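You operate a simulated robot arm through the tools that you are given. There is no shell and no other tool. Be economical: measure what you need, move in short steps, check, and stop when the job is done.

You run a simulated robot arm. Do the job below in one go: nothing can be reset, and whatever is moved stays where it is left.

TASK
The wire is off pulley G on stand 3: put it back under.
Fine: free the brake first; then across the felt, grip on the peg, flap shut, brake on again.

Only the result counts: the job must be done as asked and must still hold three seconds after the hand-in. Knocking over, shifting, dropping, spilling or breaking anything else fails it.

THE ROBOT
A 6-joint arm with a two-finger parallel gripper, fixed in place. Base frame: the origin is at the foot of the arm, x ahead of it, y to its left, z up. Units: mm, degrees, N and s.
Its first joint turns from -166.0 to 166.0 degrees. Payload 3.91 kg.
The tool frame sits at the grasp point between the pads (the TCP): z along the fingers, y along the line on which they close. The tips reach 30 mm beyond it. The gripper opens to 110 mm. The fingers are 20 mm wide and 10 mm thick; the gripper's body (48 by 112 mm) begins 55 mm behind the TCP.
Orientation is told as [roll, pitch, yaw] about the base's x, y, z axes, in that order, counted from this pose: with the fingers straight down and closing along the base's y, the tool's x points along the base's -x, its y along +y and its z along -z.

THE INTERFACE
- The arm moves only by the tool arm_command. Its argument "motion" is a list of rows, each a list of 3 entries, a list of its own where there are three numbers: the shift along the base's x, y, z in mm, then the turn, a rotation vector about the base's x, y, z in degrees, then the opening in per cent of the stroke, from 0 (shut) to 100 (fully open). In form: [[[x, y, z], [wx, wy, wz], jaw], ...]. A call has 1 to 10 rows; each row is the pose to reach, as a shift and turn from the pose commanded when the call began. Rows are played at 5 a second. More than 50 mm and 8.6 degrees between two rows, or a gripper value outside its range, and nothing of the call is played. Where a pose cannot be reached the arm comes as near as it can. A force on the tool above 90 N (or 10 N above the force at the start of the call, whichever is more), or a blocked arm, ends the call early, and 0.2 s more pass. Each finger travels about 108 mm/s and halts on what it meets, pressing with about 22 N; the grip force reading is that of the motor and also rises with nothing between the fingers. The clock runs only during rows and for 0.2 s after the last one: add rows that repeat a pose to give the fingers time. The reply holds the time, the measured pose of the TCP, the force on the tool along the base axes, the opening and the grip force, in the units named above and with some noise, with the torque about the TCP (base axes, N m) and any sound that the robot's microphone picked up.
- Cameras (640 x 400 px; columns grow to the right, rows downward): "scene" is fixed at [398.8, -501.3, 1494.2]; the picture's right is [0.73, -0.68, 0.00], its down [-0.39, -0.42, -0.82] and it looks along [0.56, 0.60, -0.57] (base axes); focal length 327 px, centre (320, 200). "wrist" rides on the gripper at [72, 17, -103] in the tool frame; the picture's right is [-0.23, 0.97, 0.00], its down [-0.76, -0.18, -0.62] and it looks along [-0.61, -0.14, 0.78] (tool axes); focal length 222 px, centre (320, 200). There is no depth. A picture from a camera that has moved, and an enlarged one, comes with that camera's place and axes in the base frame and with its lens.
- get_image(camera): a new picture of that camera. The clock stands still meanwhile.
- inspect(camera, box): a new picture of the part [left, top, right, bottom] of that camera's present view, enlarged. The clock stands still meanwhile.
- job_done(): hands the job in; it is judged then, once.

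Work in short steps. Places have to be worked out from the pictures, the camera data and where the tool is seen: move nearer, look again, correct. Check each grasp and each placing, and mend what went wrong. You have 120 turns and 76 pictures in all, those below and enlarged ones among them. Open the gripper and draw the arm clear of the work before you hand the job in, unless the task says otherwise; then end with one line.

The tools are called after "Call:" as name(argument=value, ...) on one line, values as JSON. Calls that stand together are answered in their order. arm_command: Moves the arm, as the interface text tells. Its arguments: {"type":"object","properties":{"motion":{"type":"array","items":{"type":"array"}}},"required":["motion"]} The other tools are called the same way: get_image (camera) takes a picture; inspect (camera, box) takes an enlarged picture of a part of a camera's view; job_done () hands the job in.

At the start:

```text
clock: 0.0
position: [691.5, 100.3, 1161.3]
tcp_rot: [0.0, 0.1, 0.0]
wrist_force: [0.5, -0.2, -0.8]
wrist_torque: [0.02, -0.01, -0.01]
grip_width: 109.9
finger_force: 0.0
```

scene: 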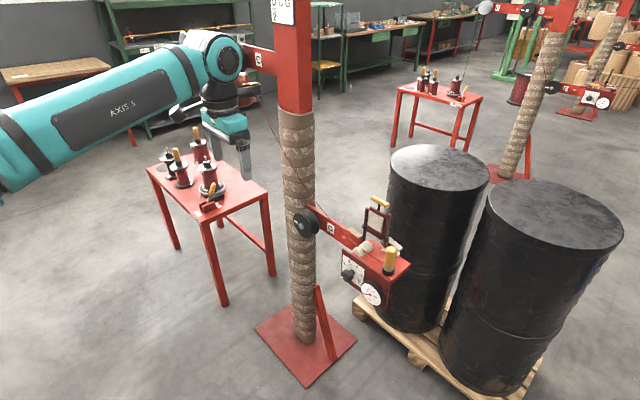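
wrist: 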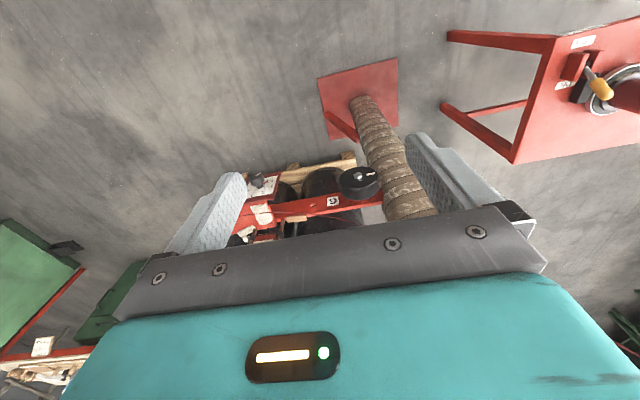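

The scene shows a stand with pulley G on an arm and a box with knobs/gauge. I enlarge the interesting areas first.

Call:
inspect(camera="scene", box=[270, 180, 430, 320])

Call:
inspect(camera="scene", box=[130, 110, 290, 230])

Call:
inspect(camera="scene", box=[380, 0, 640, 140])

Call:
inspect(camera="scene", box=[220, 0, 360, 100])

```text
2.86 times, centred on (350, 250) of scene
camera zoom: at [398.8, -501.3, 1494.2], right [0.73, -0.68, 0.0], down [-0.39, -0.42, -0.82], along [0.56, 0.6, -0.57], focal length 934 px, centre (234, 57)
```

zoom: 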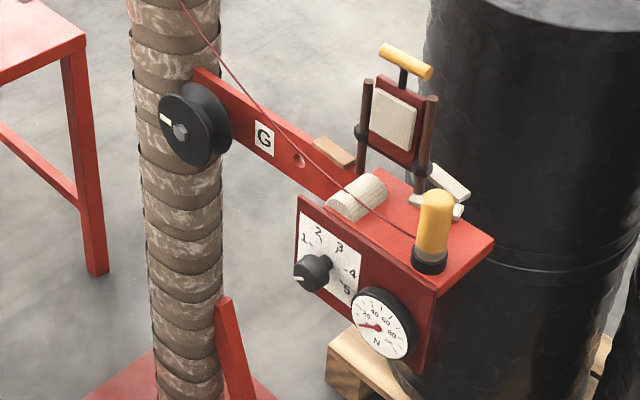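

```text
3.33 times, centred on (210, 170) of scene
camera zoom: at [398.8, -501.3, 1494.2], right [0.73, -0.68, 0.0], down [-0.39, -0.42, -0.82], along [0.56, 0.6, -0.57], focal length 1089 px, centre (687, 300)
```

zoom: 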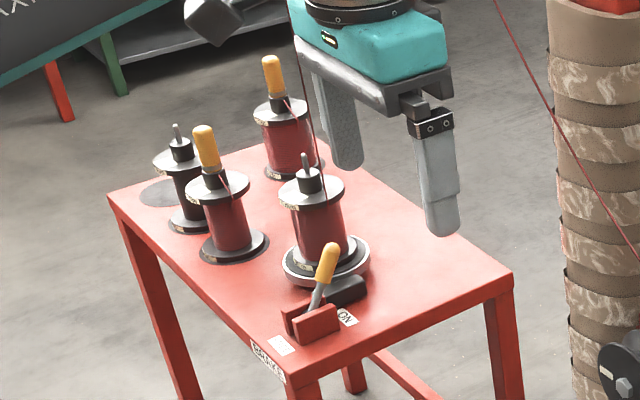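

```text
2.46 times, centred on (510, 70) of scene
camera zoom: at [398.8, -501.3, 1494.2], right [0.73, -0.68, 0.0], down [-0.39, -0.42, -0.82], along [0.56, 0.6, -0.57], focal length 804 px, centre (-148, 520)
```

zoom: 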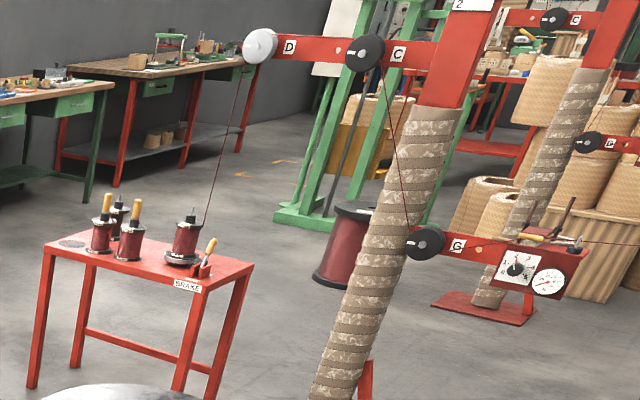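

```text
4.00 times, centred on (290, 50) of scene
camera zoom: at [398.8, -501.3, 1494.2], right [0.73, -0.68, 0.0], down [-0.39, -0.42, -0.82], along [0.56, 0.6, -0.57], focal length 1307 px, centre (440, 800)
```

zoom: 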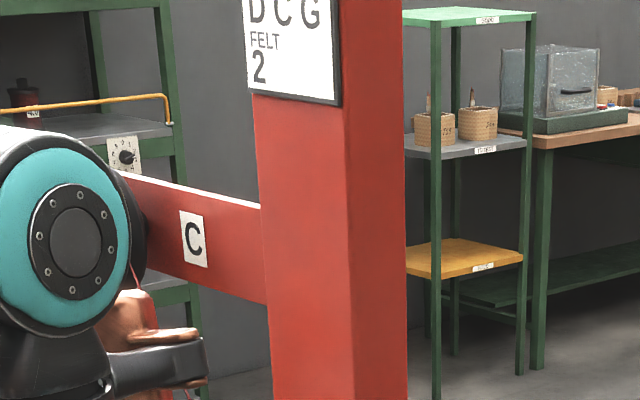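

I need finer views of the felt box, brake and far reference stands before moving.

Call:
inspect(camera="scene", box=[335, 190, 415, 240])

Call:
inspect(camera="scene", box=[335, 235, 415, 310])

Call:
inspect(camera="scene", box=[190, 160, 240, 215])

Call:
inspect(camera="scene", box=[530, 70, 630, 130])

```text
8.00 times, centred on (375, 215) of scene
camera zoom: at [398.8, -501.3, 1494.2], right [0.73, -0.68, 0.0], down [-0.39, -0.42, -0.82], along [0.56, 0.6, -0.57], focal length 2614 px, centre (-120, 80)
```

zoom: 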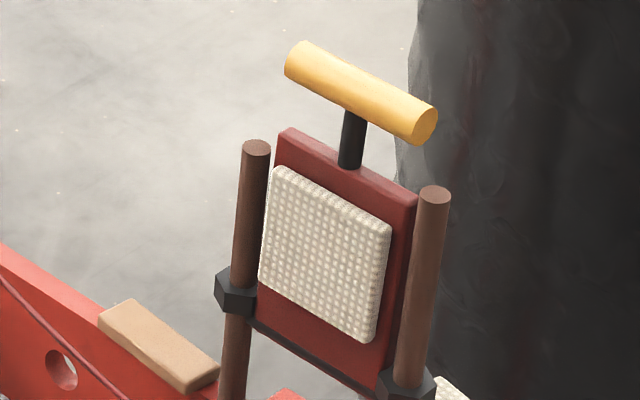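

```text
5.33 times, centred on (375, 272) of scene
camera zoom: at [398.8, -501.3, 1494.2], right [0.73, -0.68, 0.0], down [-0.39, -0.42, -0.82], along [0.56, 0.6, -0.57], focal length 1743 px, centre (27, -187)
```

zoom: 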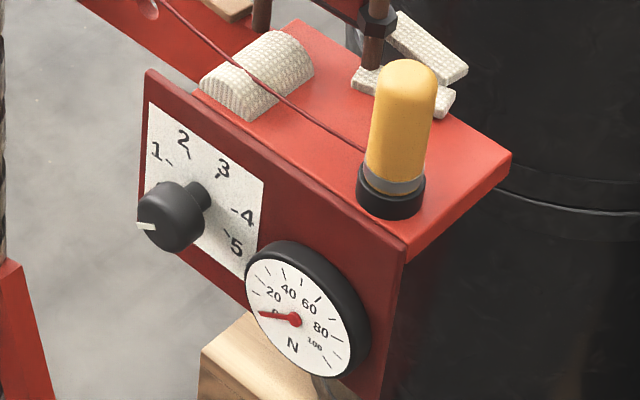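

```text
7.27 times, centred on (215, 188) of scene
camera zoom: at [398.8, -501.3, 1494.2], right [0.73, -0.68, 0.0], down [-0.39, -0.42, -0.82], along [0.56, 0.6, -0.57], focal length 2376 px, centre (1084, 291)
```

zoom: 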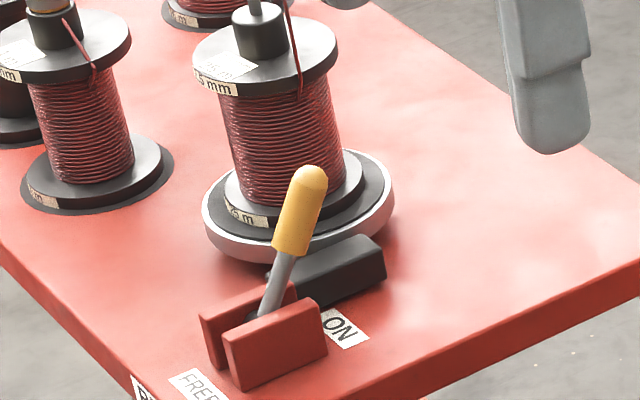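

```text
6.40 times, centred on (580, 100) of scene
camera zoom: at [398.8, -501.3, 1494.2], right [0.73, -0.68, 0.0], down [-0.39, -0.42, -0.82], along [0.56, 0.6, -0.57], focal length 2091 px, centre (-1344, 840)
```

zoom: 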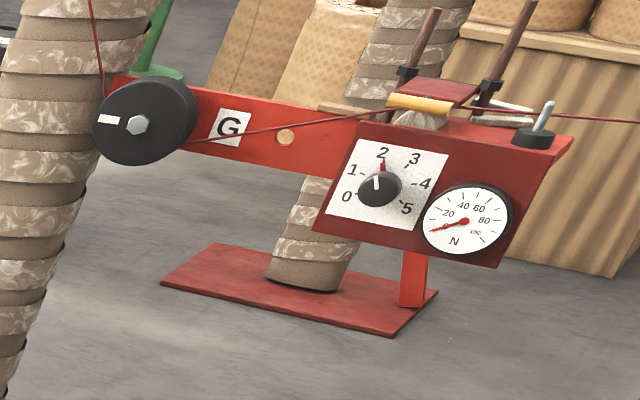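

The far stand shows the target state: wire under G, over the felt, flap folded over it. I zoom in on the present wrist view for triangulation.

Call:
inspect(camera="wrist", box=[220, 140, 420, 265])

Call:
inspect(camera="wrist", box=[500, 20, 640, 150])

```text
3.20 times, centred on (320, 202) of wrist
camera zoom: at [621.5, 117.9, 1264.3], right [0.23, 0.97, 0.0], down [0.76, -0.18, 0.62], along [0.61, -0.14, -0.78], focal length 711 px, centre (320, 192)
```

zoom: 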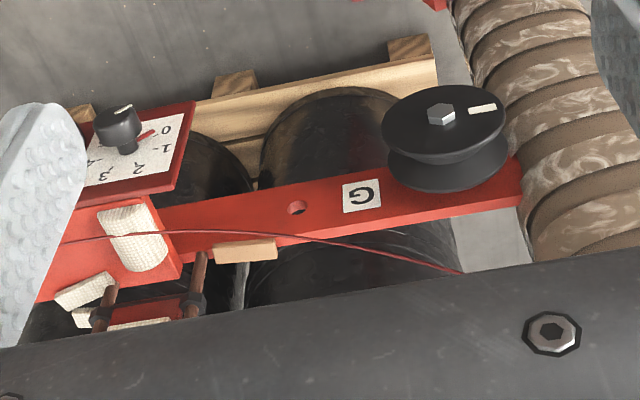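

```text
3.08 times, centred on (570, 85) of wrist
camera zoom: at [621.5, 117.9, 1264.3], right [0.23, 0.97, 0.0], down [0.76, -0.18, 0.62], along [0.61, -0.14, -0.78], focal length 684 px, centre (-449, 554)
```

zoom: 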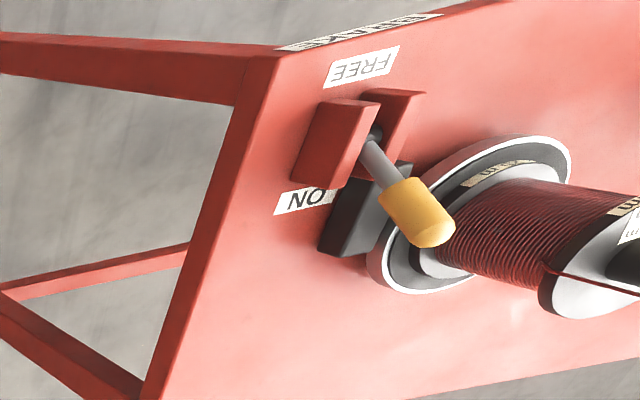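

Rough triangulation puts pulley G at about (938, 144, 820) and the brake lever near (860, 640, 800). I move toward the brake with the tool yawed so the wrist camera looks at it.

Call:
arm_command(motion=[[[-12, 38, -5], [0, 0, 5], 100], [[-24, 76, -10], [0, 0, 10], 100], [[-36, 114, -15], [0, 0, 15], 100], [[-48, 152, -20], [0, 0, 20], 100], [[-60, 190, -25], [0, 0, 25], 100], [[-70, 228, -30], [0, 0, 30], 100], [[-80, 266, -35], [0, 0, 35], 100], [[-90, 300, -40], [0, 0, 40], 100], [[-90, 300, -40], [0, 0, 40], 100]])

Call:
get_image(camera="wrist")

Call:
get_image(camera="scene")

```text
clock: 2.0
position: [603.0, 402.0, 1125.1]
tcp_rot: [0.0, 0.0, 40.1]
wrist_force: [0.4, -0.2, -0.1]
wrist_torque: [0.03, -0.01, -0.03]
grip_width: 109.9
finger_force: 0.1
```

```text
63 pictures are left
camera wrist: at [537.4, 369.3, 1226.8], right [-0.45, 0.89, 0.0], down [0.7, 0.35, 0.62], along [0.56, 0.28, -0.78], focal length 222 px, centre (320, 200)
```

wrist: 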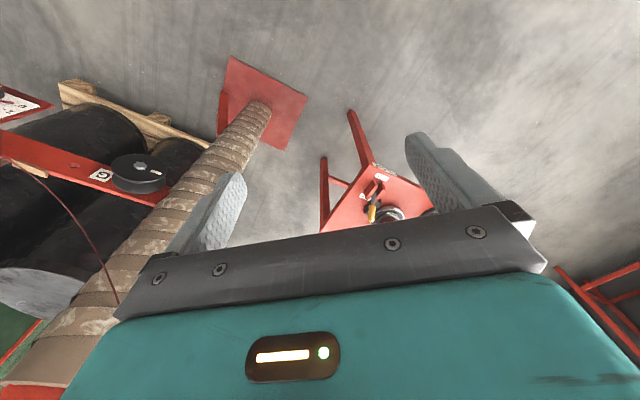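

```text
62 pictures are left
```

scene: 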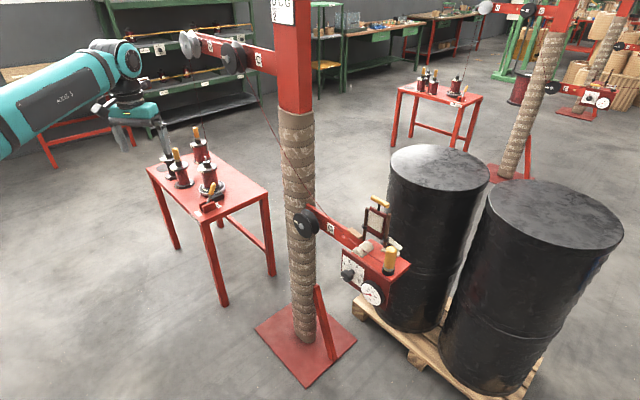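

The lever tip now triangulates to about (900, 740, 700), rather far out. I approach to see it closer.

Call:
arm_command(motion=[[[15, 24, -27], [0, 0, 0], 100], [[30, 48, -54], [0, 0, 0], 100], [[45, 72, -81], [0, 0, 0], 100], [[60, 96, -108], [0, 0, 0], 100], [[75, 120, -135], [0, 0, 0], 100], [[90, 144, -162], [0, 0, 0], 100], [[105, 168, -190], [0, 0, 0], 100], [[105, 168, -190], [0, 0, 0], 100]])

Call:
get_image(camera="wrist")

```text
clock: 3.8
position: [708.9, 567.4, 931.1]
tcp_rot: [0.0, 0.1, 40.0]
wrist_force: [0.2, -0.2, -0.3]
wrist_torque: [0.01, -0.02, 0.02]
grip_width: 109.9
finger_force: 0.0
```

```text
61 pictures are left
camera wrist: at [642.7, 534.6, 1033.1], right [-0.45, 0.89, 0.0], down [0.7, 0.35, 0.62], along [0.56, 0.28, -0.78], focal length 222 px, centre (320, 200)
```

wrist: 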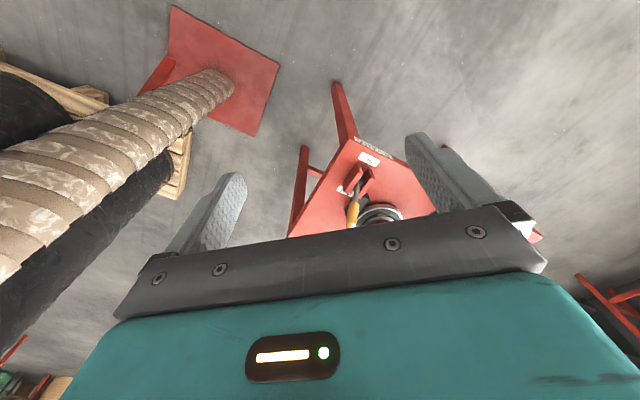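

Call:
inspect(camera="wrist", box=[280, 130, 440, 240])

Call:
inspect(camera="scene", box=[130, 110, 270, 220])

```text
3.64 times, centred on (360, 185) of wrist
camera zoom: at [642.7, 534.6, 1033.1], right [-0.45, 0.89, 0.0], down [0.7, 0.35, 0.62], along [0.56, 0.28, -0.78], focal length 808 px, centre (174, 254)
```

zoom: 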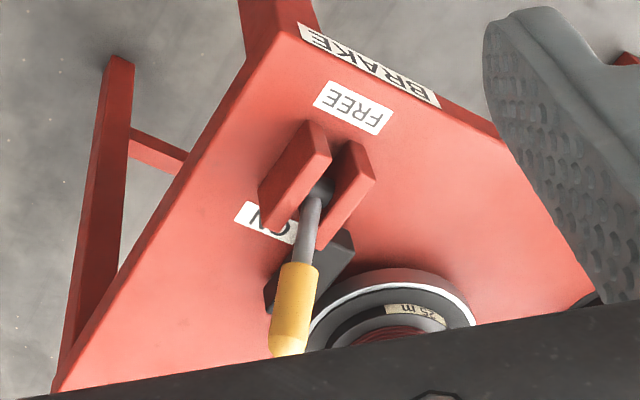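

```text
3.64 times, centred on (200, 165) of scene
camera zoom: at [398.8, -501.3, 1494.2], right [0.73, -0.68, 0.0], down [-0.39, -0.42, -0.82], along [0.56, 0.6, -0.57], focal length 1188 px, centre (756, 327)
```

zoom: 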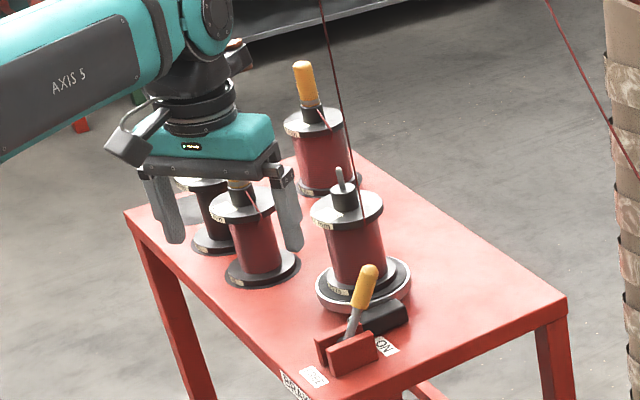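

The lever tip is about (900, 735, 716), its pivot about (864, 749, 610), ON toward +x and FREE toward -x. I pre-approach along a 45° outward-tilted tool direction.

Call:
arm_command(motion=[[[16, 16, -18], [4.1, -4.9, 0], 100], [[32, 32, -38], [8.2, -9.8, 0], 100], [[48, 46, -58], [12.3, -14.7, 0], 100], [[64, 62, -78], [16.4, -19.6, 0], 100], [[80, 78, -98], [20.5, -24.5, 0], 100], [[96, 94, -118], [24.6, -29.4, 0], 100], [[112, 108, -140], [28.9, -34.4, 0], 100], [[112, 108, -140], [28.9, -34.4, 0], 100]])

Call:
get_image(camera="wrist")

Call:
inspect(camera="scene", box=[110, 60, 270, 220])

```text
clock: 5.6
position: [820.1, 674.2, 794.6]
tcp_rot: [0.0, -45.0, 40.0]
wrist_force: [0.1, -0.2, -0.3]
wrist_torque: [0.01, 0.0, 0.0]
grip_width: 110.1
finger_force: 0.0
```

```text
58 pictures are left
camera wrist: at [714.5, 608.2, 815.7], right [-0.5, 0.85, 0.16], down [0.19, -0.07, 0.98], along [0.84, 0.52, -0.12], focal length 222 px, centre (320, 200)
```

wrist: 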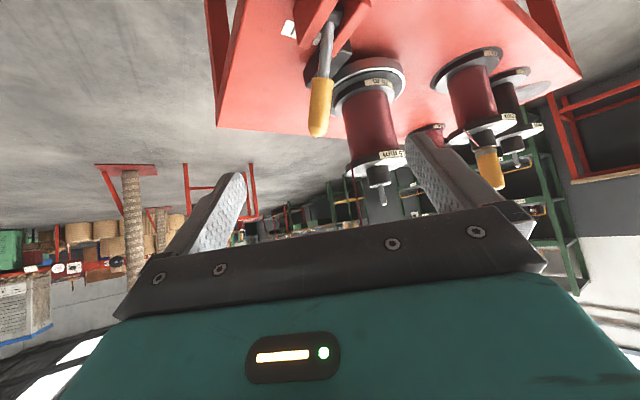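

```text
2.50 times, centred on (190, 140) of scene
camera zoom: at [398.8, -501.3, 1494.2], right [0.73, -0.68, 0.0], down [-0.39, -0.42, -0.82], along [0.56, 0.6, -0.57], focal length 817 px, centre (645, 350)
```

zoom: 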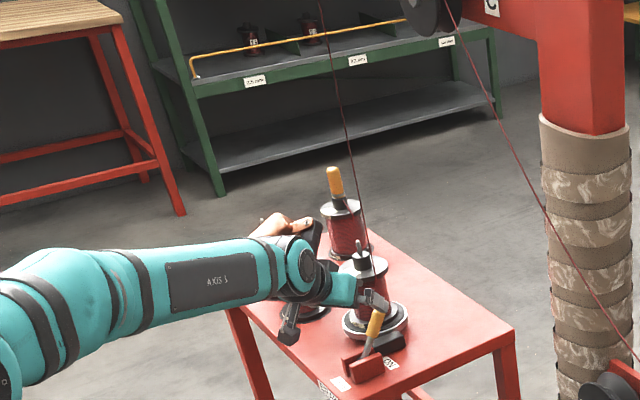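

Tip confirmed at (900, 735, 717). I advance 130 mm along the tool axis so the handle sits between the open fingers.

Call:
arm_command(motion=[[[23, 20, -31], [0, 0, 0], 100], [[46, 41, -63], [0, 0, 0], 100], [[70, 62, -95], [0, 0, 0], 100], [[70, 62, -95], [0, 0, 0], 100]])

Call:
get_image(camera="wrist")

Call:
inspect(camera="scene", box=[150, 140, 270, 230])

```text
clock: 6.6
position: [888.6, 736.9, 697.6]
tcp_rot: [0.0, -44.8, 40.0]
wrist_force: [1.1, -0.7, -1.6]
wrist_torque: [0.01, -0.01, 0.01]
grip_width: 110.1
finger_force: 0.0
```

```text
56 pictures are left
camera wrist: at [783.4, 669.6, 718.2], right [-0.5, 0.85, 0.16], down [0.19, -0.07, 0.98], along [0.84, 0.52, -0.13], focal length 222 px, centre (320, 200)
```

wrist: 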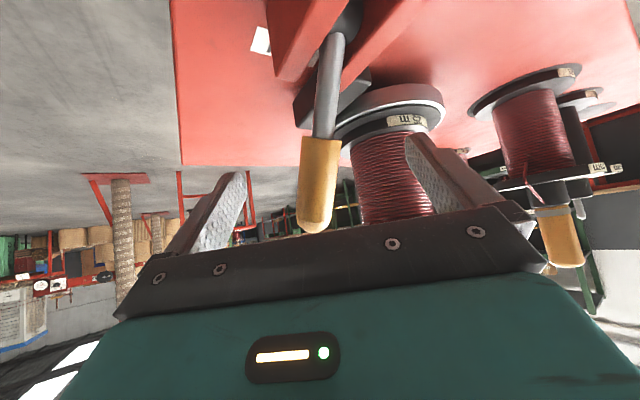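

```text
4.44 times, centred on (210, 185) of scene
camera zoom: at [398.8, -501.3, 1494.2], right [0.73, -0.68, 0.0], down [-0.39, -0.42, -0.82], along [0.56, 0.6, -0.57], focal length 1452 px, centre (809, 267)
```

zoom: 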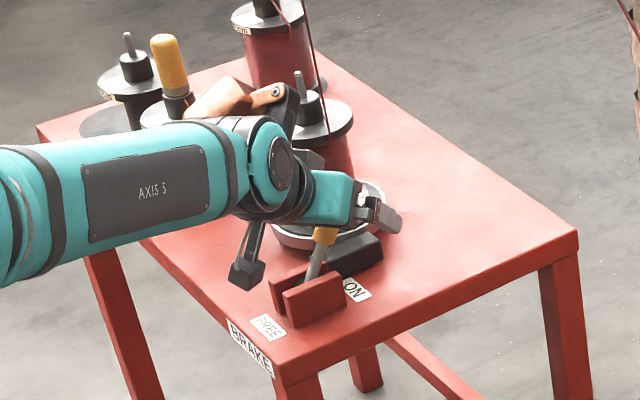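

The handle stands between the fingers. I close on it and watch the grip.

Call:
arm_command(motion=[[[0, 0, 0], [0, 0, 0], 40], [[0, 0, 0], [0, 0, 0], 20], [[0, 0, 0], [0, 0, 0], 10], [[0, 0, 0], [0, 0, 0], 10]])

Call:
get_image(camera="wrist")

```text
clock: 7.6
position: [889.4, 733.7, 698.2]
tcp_rot: [0.1, -44.9, 39.8]
wrist_force: [0.3, -8.0, 0.1]
wrist_torque: [1.29, 0.04, -0.76]
grip_width: 29.7
finger_force: 44.7
```

```text
54 pictures are left
camera wrist: at [783.9, 668.6, 718.5], right [-0.5, 0.85, 0.16], down [0.19, -0.07, 0.98], along [0.84, 0.52, -0.13], focal length 222 px, centre (320, 200)
```

wrist: 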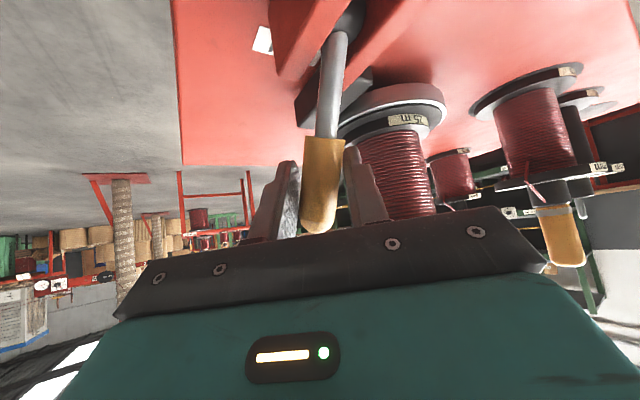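

Gripped at 29.7 mm. I loosen slightly so the lever can pivot between the fingers and draw it toward -x in small steps.

Call:
arm_command(motion=[[[0, -3, 0], [0, 0, 0], 33], [[-8, -3, 2], [0, 0, 0], 33], [[-16, -3, 3], [0, 0, 0], 33], [[-24, -3, 4], [0, 0, 0], 33], [[-32, -3, 4], [0, 0, 0], 33]])

Call:
get_image(camera="wrist")

```text
clock: 8.8
position: [857.0, 736.9, 699.4]
tcp_rot: [0.0, -44.9, 40.2]
wrist_force: [1.2, -2.2, 0.8]
wrist_torque: [0.01, 0.0, -0.04]
grip_width: 37.3
finger_force: 1.0
```

```text
53 pictures are left
camera wrist: at [752.1, 670.1, 721.2], right [-0.5, 0.85, 0.16], down [0.19, -0.07, 0.98], along [0.84, 0.52, -0.13], focal length 222 px, centre (320, 200)
```

wrist: 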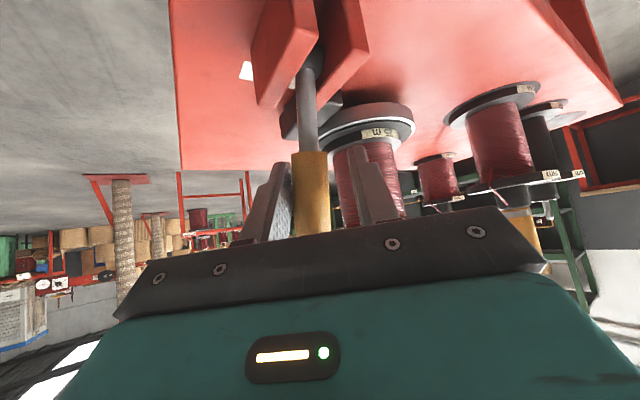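

The lever follows with little force. I keep drawing toward -x.

Call:
arm_command(motion=[[[-8, 0, 0], [0, 0, 0], 33], [[-16, 0, -1], [0, 0, 0], 33], [[-24, 0, -3], [0, 0, 0], 33], [[-32, 0, -6], [0, 0, 0], 33], [[-40, 0, -9], [0, 0, 0], 33]])

Call:
get_image(camera="wrist")

Call:
inspect(camera="scene", box=[150, 140, 270, 230])

```text
clock: 10.0
position: [817.0, 736.0, 692.4]
tcp_rot: [0.0, -44.9, 40.1]
wrist_force: [-0.8, 2.2, -1.6]
wrist_torque: [-0.07, -0.04, -0.01]
grip_width: 37.5
finger_force: 1.1
```

```text
52 pictures are left
camera wrist: at [711.8, 669.0, 711.9], right [-0.5, 0.85, 0.16], down [0.19, -0.07, 0.98], along [0.84, 0.52, -0.13], focal length 222 px, centre (320, 200)
```

wrist: 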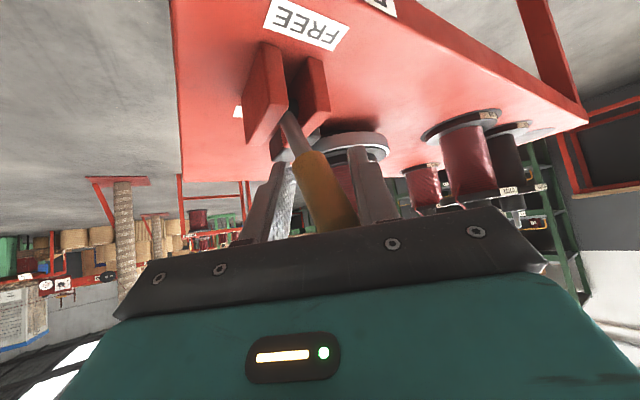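

```text
4.44 times, centred on (210, 185) of scene
camera zoom: at [398.8, -501.3, 1494.2], right [0.73, -0.68, 0.0], down [-0.39, -0.42, -0.82], along [0.56, 0.6, -0.57], focal length 1452 px, centre (809, 267)
```

zoom: 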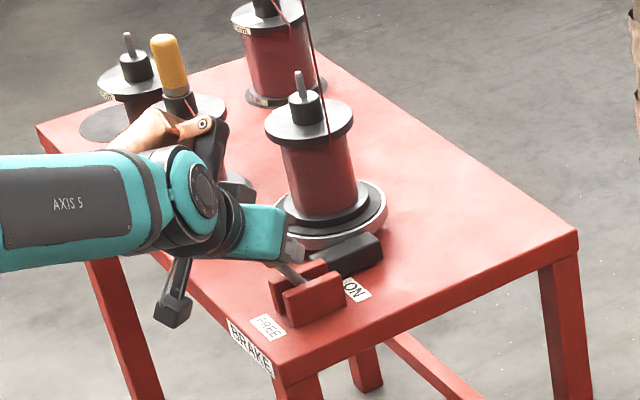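

Lever is past the middle at about -30°. I continue a little until a stop is felt.

Call:
arm_command(motion=[[[-6, 0, -4], [0, 0, 0], 33], [[-12, 0, -8], [0, 0, 0], 33], [[-17, 0, -12], [0, 0, 0], 33]])

Call:
inspect(camera="wrist", box=[200, 0, 440, 240])

```text
clock: 10.8
position: [801.6, 733.4, 680.0]
tcp_rot: [0.0, -45.0, 39.9]
wrist_force: [16.0, -11.1, 3.1]
wrist_torque: [-0.15, -0.32, -0.23]
grip_width: 45.6
finger_force: 9.6
```

```text
1.67 times, centred on (320, 120) of wrist
camera zoom: at [696.0, 667.5, 701.2], right [-0.5, 0.85, 0.16], down [0.19, -0.07, 0.98], along [0.84, 0.52, -0.12], focal length 370 px, centre (320, 333)
```

zoom: 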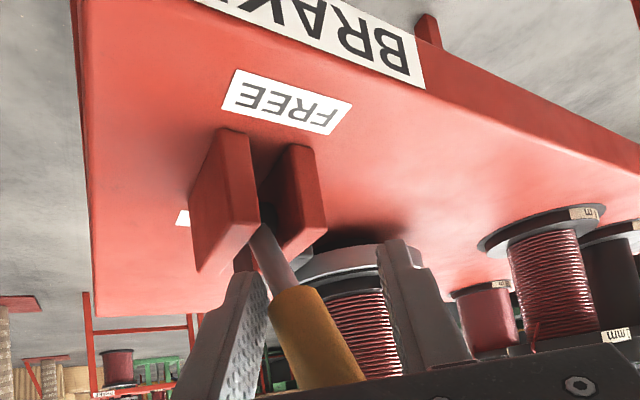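

The force rose against a stop, so the lever is at FREE. I open and draw back along the tool axis.

Call:
arm_command(motion=[[[3, 0, 3], [0, 0, 0], 80], [[3, 0, 3], [0, 0, 0], 90], [[-20, -17, 34], [0, 0, 0], 90], [[-45, -39, 70], [0, 0, 0], 90], [[-70, -60, 105], [0, 0, 0], 90], [[-90, -75, 135], [0, 0, 0], 90]])

Call:
inspect(camera="scene", box=[150, 140, 270, 230])

```text
clock: 12.2
position: [711.2, 663.0, 813.5]
tcp_rot: [0.0, -44.7, 40.0]
wrist_force: [0.4, 0.4, -0.9]
wrist_torque: [0.01, 0.0, 0.01]
grip_width: 99.0
finger_force: 0.0
```

```text
4.44 times, centred on (210, 185) of scene
camera zoom: at [398.8, -501.3, 1494.2], right [0.73, -0.68, 0.0], down [-0.39, -0.42, -0.82], along [0.56, 0.6, -0.57], focal length 1452 px, centre (809, 267)
```

zoom: 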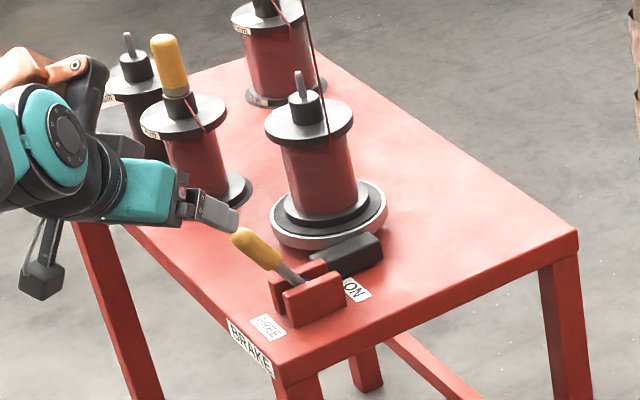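

Brake is at FREE. Now I swing over to view the felt box with the tool yawed back to 0 and tilted outward.

Call:
arm_command(motion=[[[-10, -42, 20], [0, 0, -4], 90], [[-20, -84, 40], [0, 0, -8], 90], [[-30, -128, 55], [0, 0, -12], 90], [[-36, -172, 70], [0, 0, -16], 90], [[-42, -216, 85], [0, 0, -20], 90], [[-48, -260, 98], [0, 0, -24], 90], [[-54, -304, 110], [0, 0, -28], 90], [[-58, -348, 120], [0, 0, -32], 90], [[-60, -394, 130], [0, 0, -36], 90], [[-60, -440, 140], [0, 0, -40], 90]])

Call:
arm_command(motion=[[[0, -46, 0], [0, 2, 0], 90], [[0, -92, 0], [0, 4, 0], 90], [[0, -138, 0], [0, 6, 0], 90], [[0, -184, 0], [0, 8, 0], 90], [[0, -230, 0], [0, 10, 0], 90], [[0, -276, 0], [0, 10, 0], 90], [[0, -276, 0], [0, 10, 0], 90]])

Call:
get_image(camera="wrist")

```text
clock: 14.4
position: [649.1, 221.8, 955.2]
tcp_rot: [0.0, -45.0, 0.0]
wrist_force: [0.5, 0.0, -0.5]
wrist_torque: [-0.03, 0.0, 0.0]
grip_width: 98.9
finger_force: 0.0
```

```text
clock: 16.0
position: [651.3, -57.3, 952.4]
tcp_rot: [0.0, -34.9, -0.1]
wrist_force: [-0.3, 0.1, 0.7]
wrist_torque: [0.0, -0.01, 0.01]
grip_width: 98.9
finger_force: 0.1
```

```text
48 pictures are left
camera wrist: at [533.4, -40.1, 995.1], right [0.19, 0.97, 0.13], down [0.27, -0.18, 0.95], along [0.95, -0.14, -0.29], focal length 222 px, centre (320, 200)
```

wrist: 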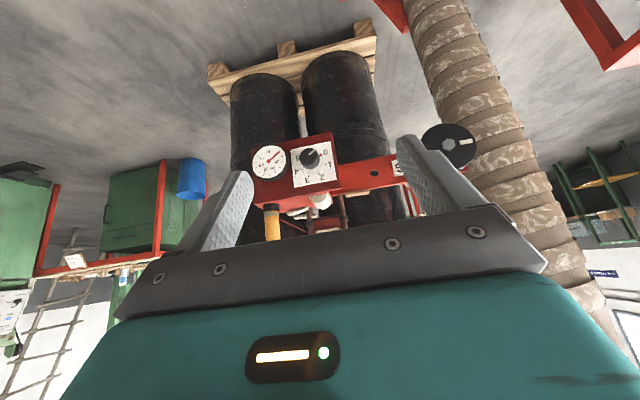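

Call:
inspect(camera="wrist", box=[230, 110, 490, 245])

Call:
inspect(camera="scene", box=[220, 100, 430, 310])

```text
2.46 times, centred on (360, 178) of wrist
camera zoom: at [533.4, -40.1, 995.1], right [0.19, 0.97, 0.13], down [0.27, -0.18, 0.95], along [0.95, -0.14, -0.29], focal length 547 px, centre (222, 255)
```

zoom: 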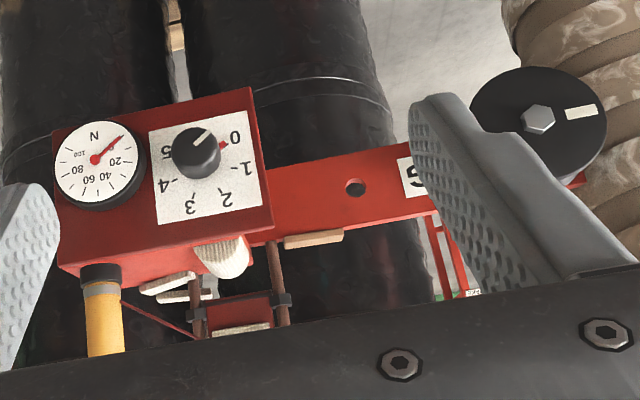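

```text
1.90 times, centred on (325, 205) of scene
camera zoom: at [398.8, -501.3, 1494.2], right [0.73, -0.68, 0.0], down [-0.39, -0.42, -0.82], along [0.56, 0.6, -0.57], focal length 622 px, centre (310, 190)
```

zoom: 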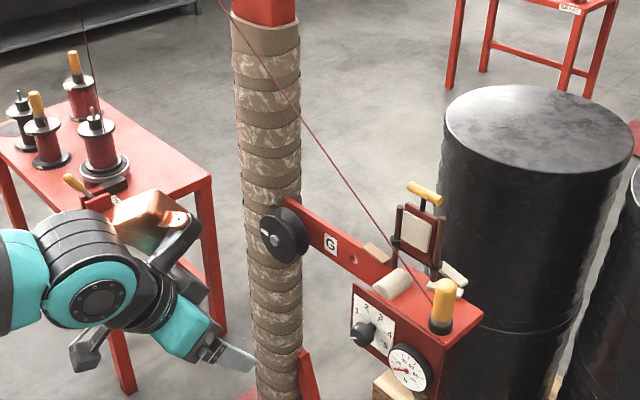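

Estimates: G pulley face centre (915, 138, 821), radius ≈48; grip handle axis ≈(923, -193), z 885–945; felt (935, -99, 880). I go to a pre-grasp in front of the handle, tool 60° from vertical, opening narrow so the wire stays below the finger.

Call:
arm_command(motion=[[[34, -28, 8], [0, -5, 0], 42], [[68, -56, 16], [0, -10, 0], 42], [[102, -84, 24], [0, -15, 0], 42], [[136, -112, 32], [0, -20, 0], 42], [[168, -136, 38], [0, -25, 0], 42], [[168, -136, 38], [0, -25, 0], 42]])

Call:
get_image(camera="wrist")

Call:
inspect(camera="scene", box=[310, 180, 430, 310])

```text
clock: 17.4
position: [821.6, -193.7, 991.3]
tcp_rot: [0.0, -59.9, 0.0]
wrist_force: [0.3, 0.0, -0.2]
wrist_torque: [-0.04, 0.04, -0.03]
grip_width: 46.4
finger_force: 0.0
```

```text
45 pictures are left
camera wrist: at [696.6, -176.8, 979.4], right [0.11, 0.97, 0.2], down [-0.16, -0.18, 0.97], along [0.98, -0.14, 0.13], focal length 222 px, centre (320, 200)
```

wrist: 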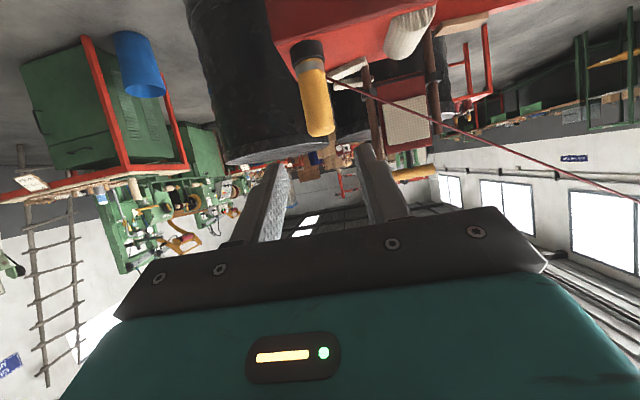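

```text
3.08 times, centred on (370, 245) of scene
camera zoom: at [398.8, -501.3, 1494.2], right [0.73, -0.68, 0.0], down [-0.39, -0.42, -0.82], along [0.56, 0.6, -0.57], focal length 1005 px, centre (166, 62)
```

zoom: 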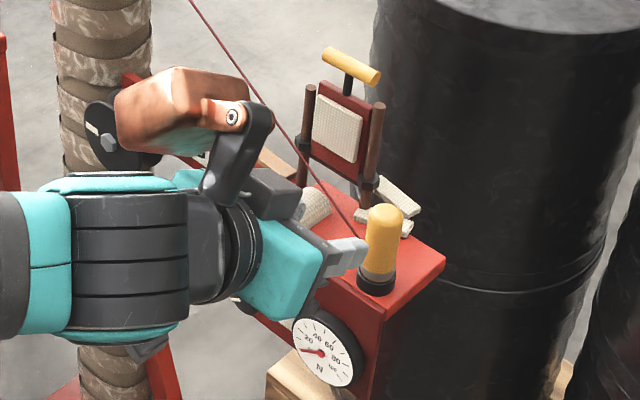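

Handle top measured at (921, -195, 944), in line between the fingers. I advance onto it.

Call:
arm_command(motion=[[[33, 0, -19], [0, 0, 0], 42], [[66, -1, -38], [0, 0, 0], 42], [[98, -1, -58], [0, 0, 0], 42], [[98, -1, -58], [0, 0, 0], 42]])

Call:
get_image(camera="wrist")

Call:
inspect(camera="scene", box=[350, 210, 430, 290])

```text
clock: 18.4
position: [916.6, -195.5, 933.5]
tcp_rot: [-0.1, -59.9, 0.2]
wrist_force: [0.0, -0.1, -1.0]
wrist_torque: [-0.01, -0.02, 0.01]
grip_width: 46.3
finger_force: 0.1
```

```text
43 pictures are left
camera wrist: at [791.5, -178.1, 920.5], right [0.11, 0.97, 0.2], down [-0.16, -0.18, 0.97], along [0.98, -0.14, 0.13], focal length 222 px, centre (320, 200)
```

wrist: 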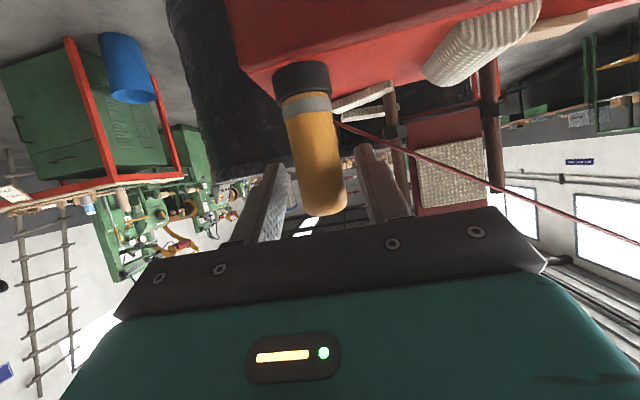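

```text
5.00 times, centred on (390, 250) of scene
camera zoom: at [398.8, -501.3, 1494.2], right [0.73, -0.68, 0.0], down [-0.39, -0.42, -0.82], along [0.56, 0.6, -0.57], focal length 1634 px, centre (-30, -50)
```

zoom: 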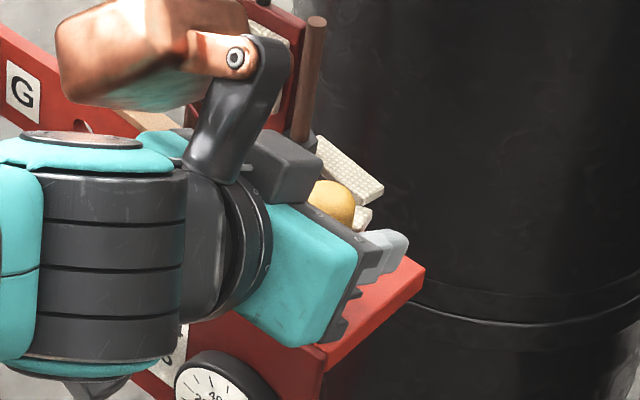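

The handle is between the fingers and the wire clears the fingertip. Closing.

Call:
arm_command(motion=[[[0, 0, 0], [0, 0, 0], 30], [[0, 0, 0], [0, 0, 0], 15], [[0, 0, 0], [0, 0, 0], 5], [[0, 0, 0], [0, 0, 0], 5]])

Call:
get_image(camera="wrist")

```text
clock: 19.4
position: [916.7, -194.5, 932.0]
tcp_rot: [0.0, -59.8, 0.0]
wrist_force: [-1.0, 1.1, 0.6]
wrist_torque: [0.02, 0.01, 0.0]
grip_width: 26.1
finger_force: 22.0
```

```text
41 pictures are left
camera wrist: at [791.3, -178.1, 920.5], right [0.11, 0.97, 0.2], down [-0.16, -0.18, 0.97], along [0.98, -0.14, 0.13], focal length 222 px, centre (320, 200)
```

wrist: 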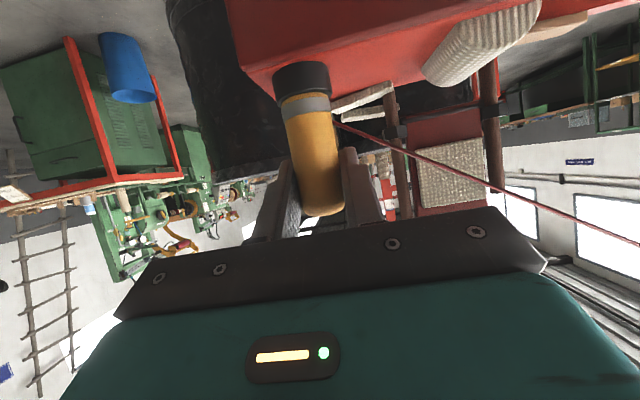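

Gripped at 26 mm. I lift straight up off the peg.

Call:
arm_command(motion=[[[0, 0, 12], [0, 0, 0], 5], [[0, 0, 25], [0, 0, 0], 5], [[0, 0, 40], [0, 0, 0], 5], [[0, 0, 60], [0, 0, 0], 5], [[0, 0, 80], [0, 0, 0], 5]])

Call:
get_image(camera="wrist")

Call:
get_image(camera="scene")

```text
clock: 20.6
position: [918.4, -191.8, 1013.5]
tcp_rot: [0.1, -59.8, 0.1]
wrist_force: [0.0, 0.3, -0.2]
wrist_torque: [0.01, 0.02, -0.04]
grip_width: 26.1
finger_force: 22.0
```

```text
40 pictures are left
camera wrist: at [792.8, -174.7, 1001.0], right [0.11, 0.97, 0.2], down [-0.16, -0.18, 0.97], along [0.98, -0.14, 0.13], focal length 222 px, centre (320, 200)
```

wrist: 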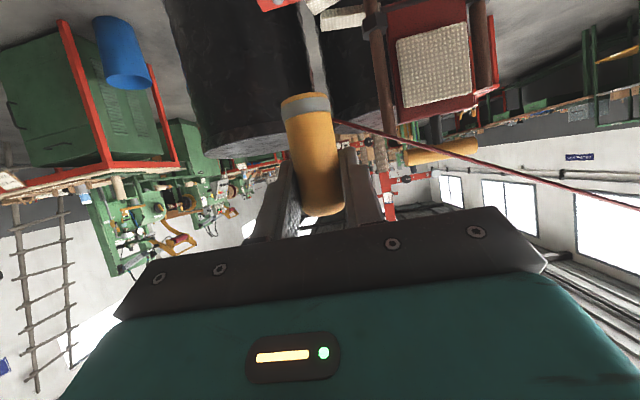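

```text
39 pictures are left
```

scene: 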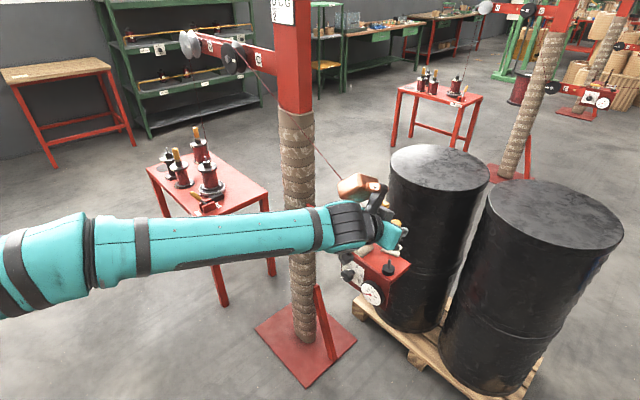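

The grip is off the peg and held. I carry it in front of the beam and pulley (x≈850), down and to the left, rolling so that its wire end points toward the left.

Call:
arm_command(motion=[[[-35, 25, 0], [0, 0, 0], 5], [[-65, 60, -10], [0, 0, 0], 5], [[-68, 100, -30], [5, 0, 0], 5], [[-68, 140, -55], [10, 0, 0], 5], [[-68, 175, -88], [15, 0, 0], 5], [[-68, 205, -125], [20, 0, 0], 5], [[-68, 235, -163], [25, 0, 0], 5], [[-68, 265, -200], [30, 0, 0], 5], [[-68, 300, -235], [35, 0, 0], 5], [[-68, 335, -268], [40, 0, 0], 5]])

Call:
get_image(camera="wrist")

Call:
get_image(camera="scene")

```text
clock: 22.8
position: [848.1, 140.1, 744.4]
tcp_rot: [59.2, -41.4, -48.2]
wrist_force: [-0.4, -0.4, -0.1]
wrist_torque: [-0.01, 0.06, 0.0]
grip_width: 26.2
finger_force: 21.9
```

```text
38 pictures are left
camera wrist: at [723.1, 160.5, 747.5], right [0.11, 0.62, 0.78], down [-0.16, -0.76, 0.63], along [0.98, -0.19, 0.01], focal length 222 px, centre (320, 200)
```

wrist: 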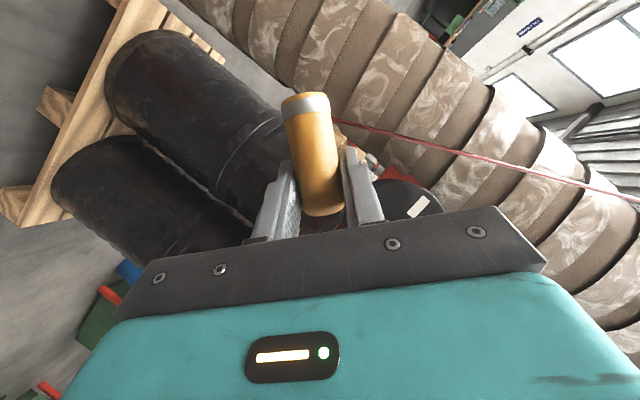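

```text
37 pictures are left
```

scene: 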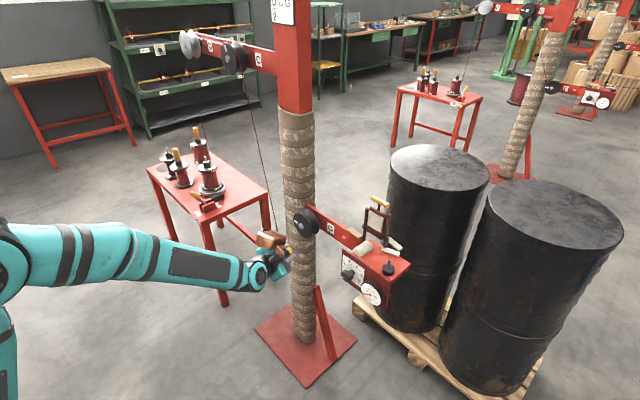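

Wire now runs left of pulley G. I bring the grip into the groove plane (x≈932) below the pulley, then draw it to the right beneath it.

Call:
arm_command(motion=[[[20, 0, -25], [0, 0, 0], 5], [[45, -5, -50], [0, 0, 0], 5], [[70, -10, -64], [0, 0, 0], 5], [[84, -20, -64], [0, 0, 0], 5], [[84, -60, -64], [0, 0, 0], 5], [[84, -80, -64], [0, 0, 0], 5]])

Call:
get_image(camera="wrist")

Call:
inspect(camera="scene", box=[220, 40, 420, 310])

```text
clock: 24.2
position: [932.7, 63.4, 683.6]
tcp_rot: [59.1, -41.5, -47.9]
wrist_force: [-0.4, 0.8, 1.0]
wrist_torque: [0.04, -0.02, 0.02]
grip_width: 26.3
finger_force: 22.1
```

```text
36 pictures are left
camera wrist: at [807.0, 84.0, 685.1], right [0.11, 0.62, 0.78], down [-0.16, -0.76, 0.63], along [0.98, -0.19, 0.01], focal length 222 px, centre (320, 200)
```

wrist: 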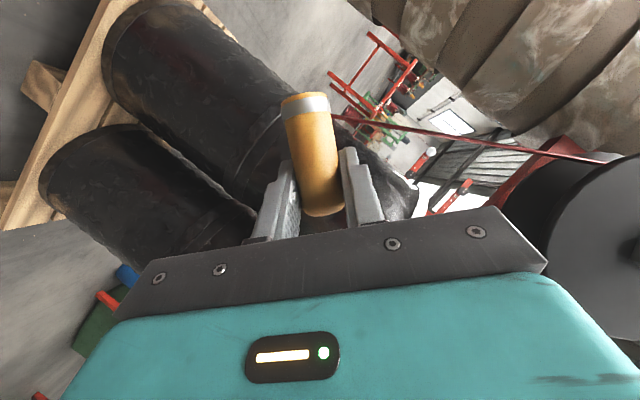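

```text
1.48 times, centred on (320, 175) of scene
camera zoom: at [398.8, -501.3, 1494.2], right [0.73, -0.68, 0.0], down [-0.39, -0.42, -0.82], along [0.56, 0.6, -0.57], focal length 484 px, centre (320, 237)
```

zoom: 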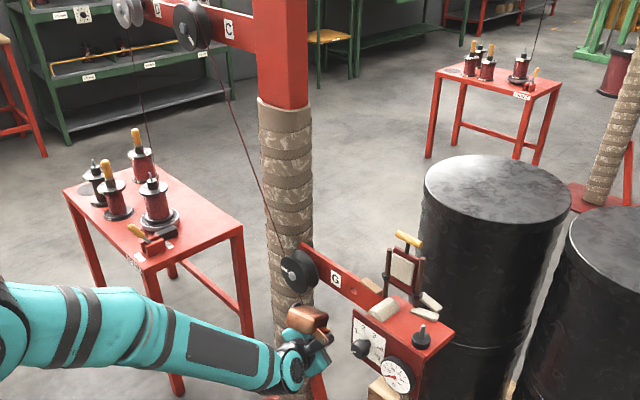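

I check how the wire meets the pulley.

Call:
inspect(camera="wrist", box=[440, 90, 640, 260])

```text
2.35 times, centred on (540, 175) of wrist
camera zoom: at [807.0, 84.0, 685.1], right [0.11, 0.62, 0.78], down [-0.16, -0.76, 0.63], along [0.98, -0.19, 0.01], focal length 523 px, centre (-198, 259)
```

zoom: 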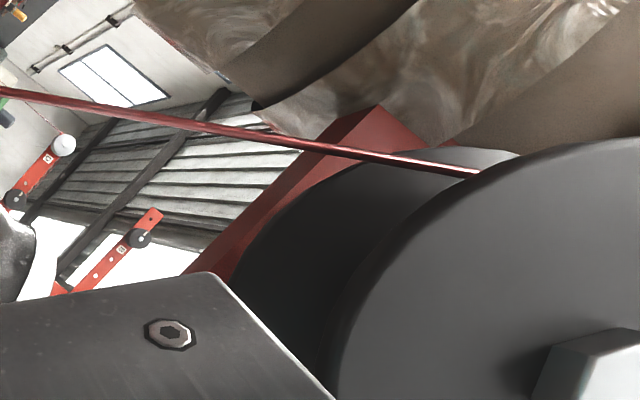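

The wire sits between the flanges. I draw the grip on to the right and up between pulley and box, unrolling it as I go.

Call:
arm_command(motion=[[[0, -30, 5], [0, 0, 0], 5], [[-5, -55, 20], [0, 0, 0], 5], [[-7, -58, 60], [-4, 0, 0], 5], [[-7, -58, 100], [-9, 0, 0], 5], [[-7, -58, 140], [-14, 0, 0], 5], [[-7, -58, 180], [-20, 0, 0], 5], [[-7, -58, 220], [-26, 0, 0], 5], [[-7, -58, 260], [-32, 0, 0], 5], [[-7, -70, 290], [-38, 0, 0], 5], [[-7, -95, 310], [-40, 0, 0], 5]])

Call:
get_image(camera="wrist")

Call:
inspect(camera="scene", box=[220, 40, 420, 310])

```text
clock: 26.4
position: [930.1, -30.1, 991.0]
tcp_rot: [0.0, -60.0, 0.1]
wrist_force: [0.0, 0.6, -1.2]
wrist_torque: [0.03, 0.0, 0.01]
grip_width: 26.1
finger_force: 22.2
```

```text
33 pictures are left
camera wrist: at [803.8, -12.2, 979.9], right [0.11, 0.97, 0.2], down [-0.16, -0.18, 0.97], along [0.98, -0.14, 0.13], focal length 222 px, centre (320, 200)
```

wrist: 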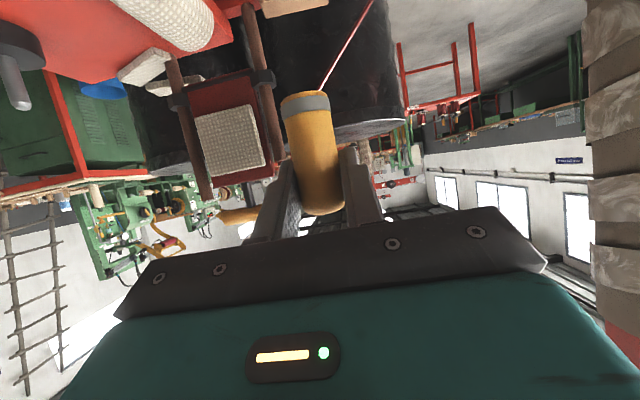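

```text
1.48 times, centred on (320, 175) of scene
camera zoom: at [398.8, -501.3, 1494.2], right [0.73, -0.68, 0.0], down [-0.39, -0.42, -0.82], along [0.56, 0.6, -0.57], focal length 484 px, centre (320, 237)
```

zoom: 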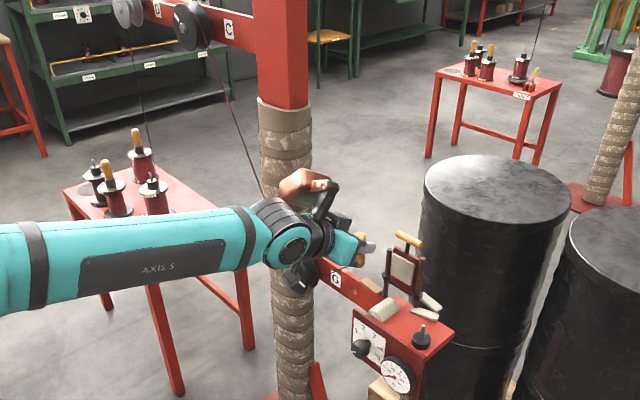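

The wire runs from the grip down under G. I move right over the felt to directly above the peg (same commanded x, y as when it was seated).

Call:
arm_command(motion=[[[-3, -35, 5], [0, 0, 0], 5], [[-6, -75, 5], [0, 0, 0], 5], [[-9, -115, 5], [0, 0, 0], 5], [[-9, -145, 3], [0, 0, 0], 5], [[-9, -160, 2], [0, 0, 0], 5], [[-9, -160, 2], [0, 0, 0], 5]])

Call:
get_image(camera="wrist")

Call:
inspect(camera="scene", box=[280, 180, 420, 300])

```text
clock: 27.8
position: [918.5, -192.4, 995.1]
tcp_rot: [0.0, -59.9, -0.1]
wrist_force: [0.2, 2.3, -0.4]
wrist_torque: [0.08, -0.02, 0.01]
grip_width: 26.1
finger_force: 22.2
```

```text
31 pictures are left
camera wrist: at [792.2, -174.5, 983.4], right [0.11, 0.97, 0.2], down [-0.16, -0.18, 0.97], along [0.98, -0.14, 0.13], focal length 222 px, centre (320, 200)
```

wrist: 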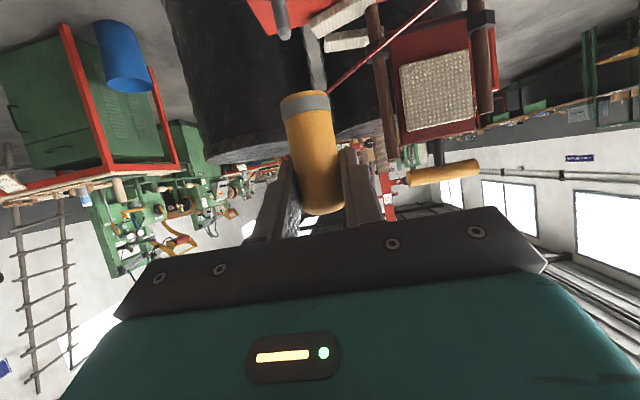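

```text
3.33 times, centred on (350, 240) of scene
camera zoom: at [398.8, -501.3, 1494.2], right [0.73, -0.68, 0.0], down [-0.39, -0.42, -0.82], along [0.56, 0.6, -0.57], focal length 1089 px, centre (220, 67)
```

zoom: 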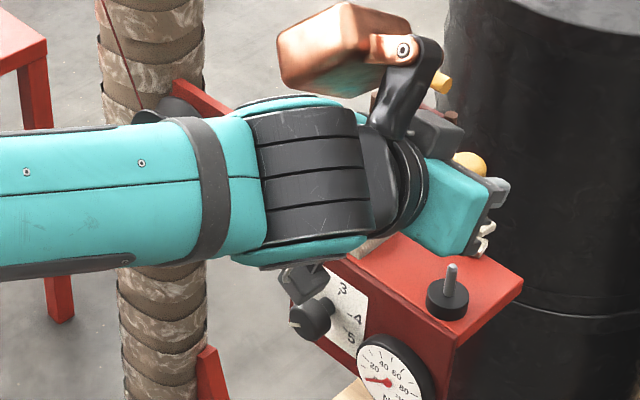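

Peg tip measured at (920.5, -194, 909.5), matching the handle above it. I lower slowly, watching the force.

Call:
arm_command(motion=[[[0, -1, -12], [0, 0, 0], 5], [[0, -1, -24], [0, 0, 0], 5], [[0, -1, -34], [0, 0, 0], 5], [[0, -1, -42], [0, 0, 0], 5], [[0, -1, -50], [0, 0, 0], 5]])

Call:
get_image(camera="wrist")

```text
clock: 29.0
position: [916.8, -192.8, 944.3]
tcp_rot: [0.0, -59.9, 0.0]
wrist_force: [0.4, 0.0, -0.4]
wrist_torque: [0.01, 0.01, -0.01]
grip_width: 25.9
finger_force: 21.8
```

```text
29 pictures are left
camera wrist: at [792.2, -175.1, 932.5], right [0.11, 0.97, 0.2], down [-0.16, -0.18, 0.97], along [0.98, -0.14, 0.13], focal length 222 px, centre (320, 200)
```

wrist: 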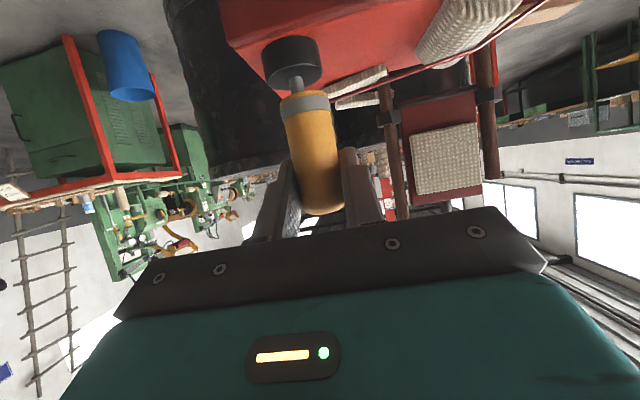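

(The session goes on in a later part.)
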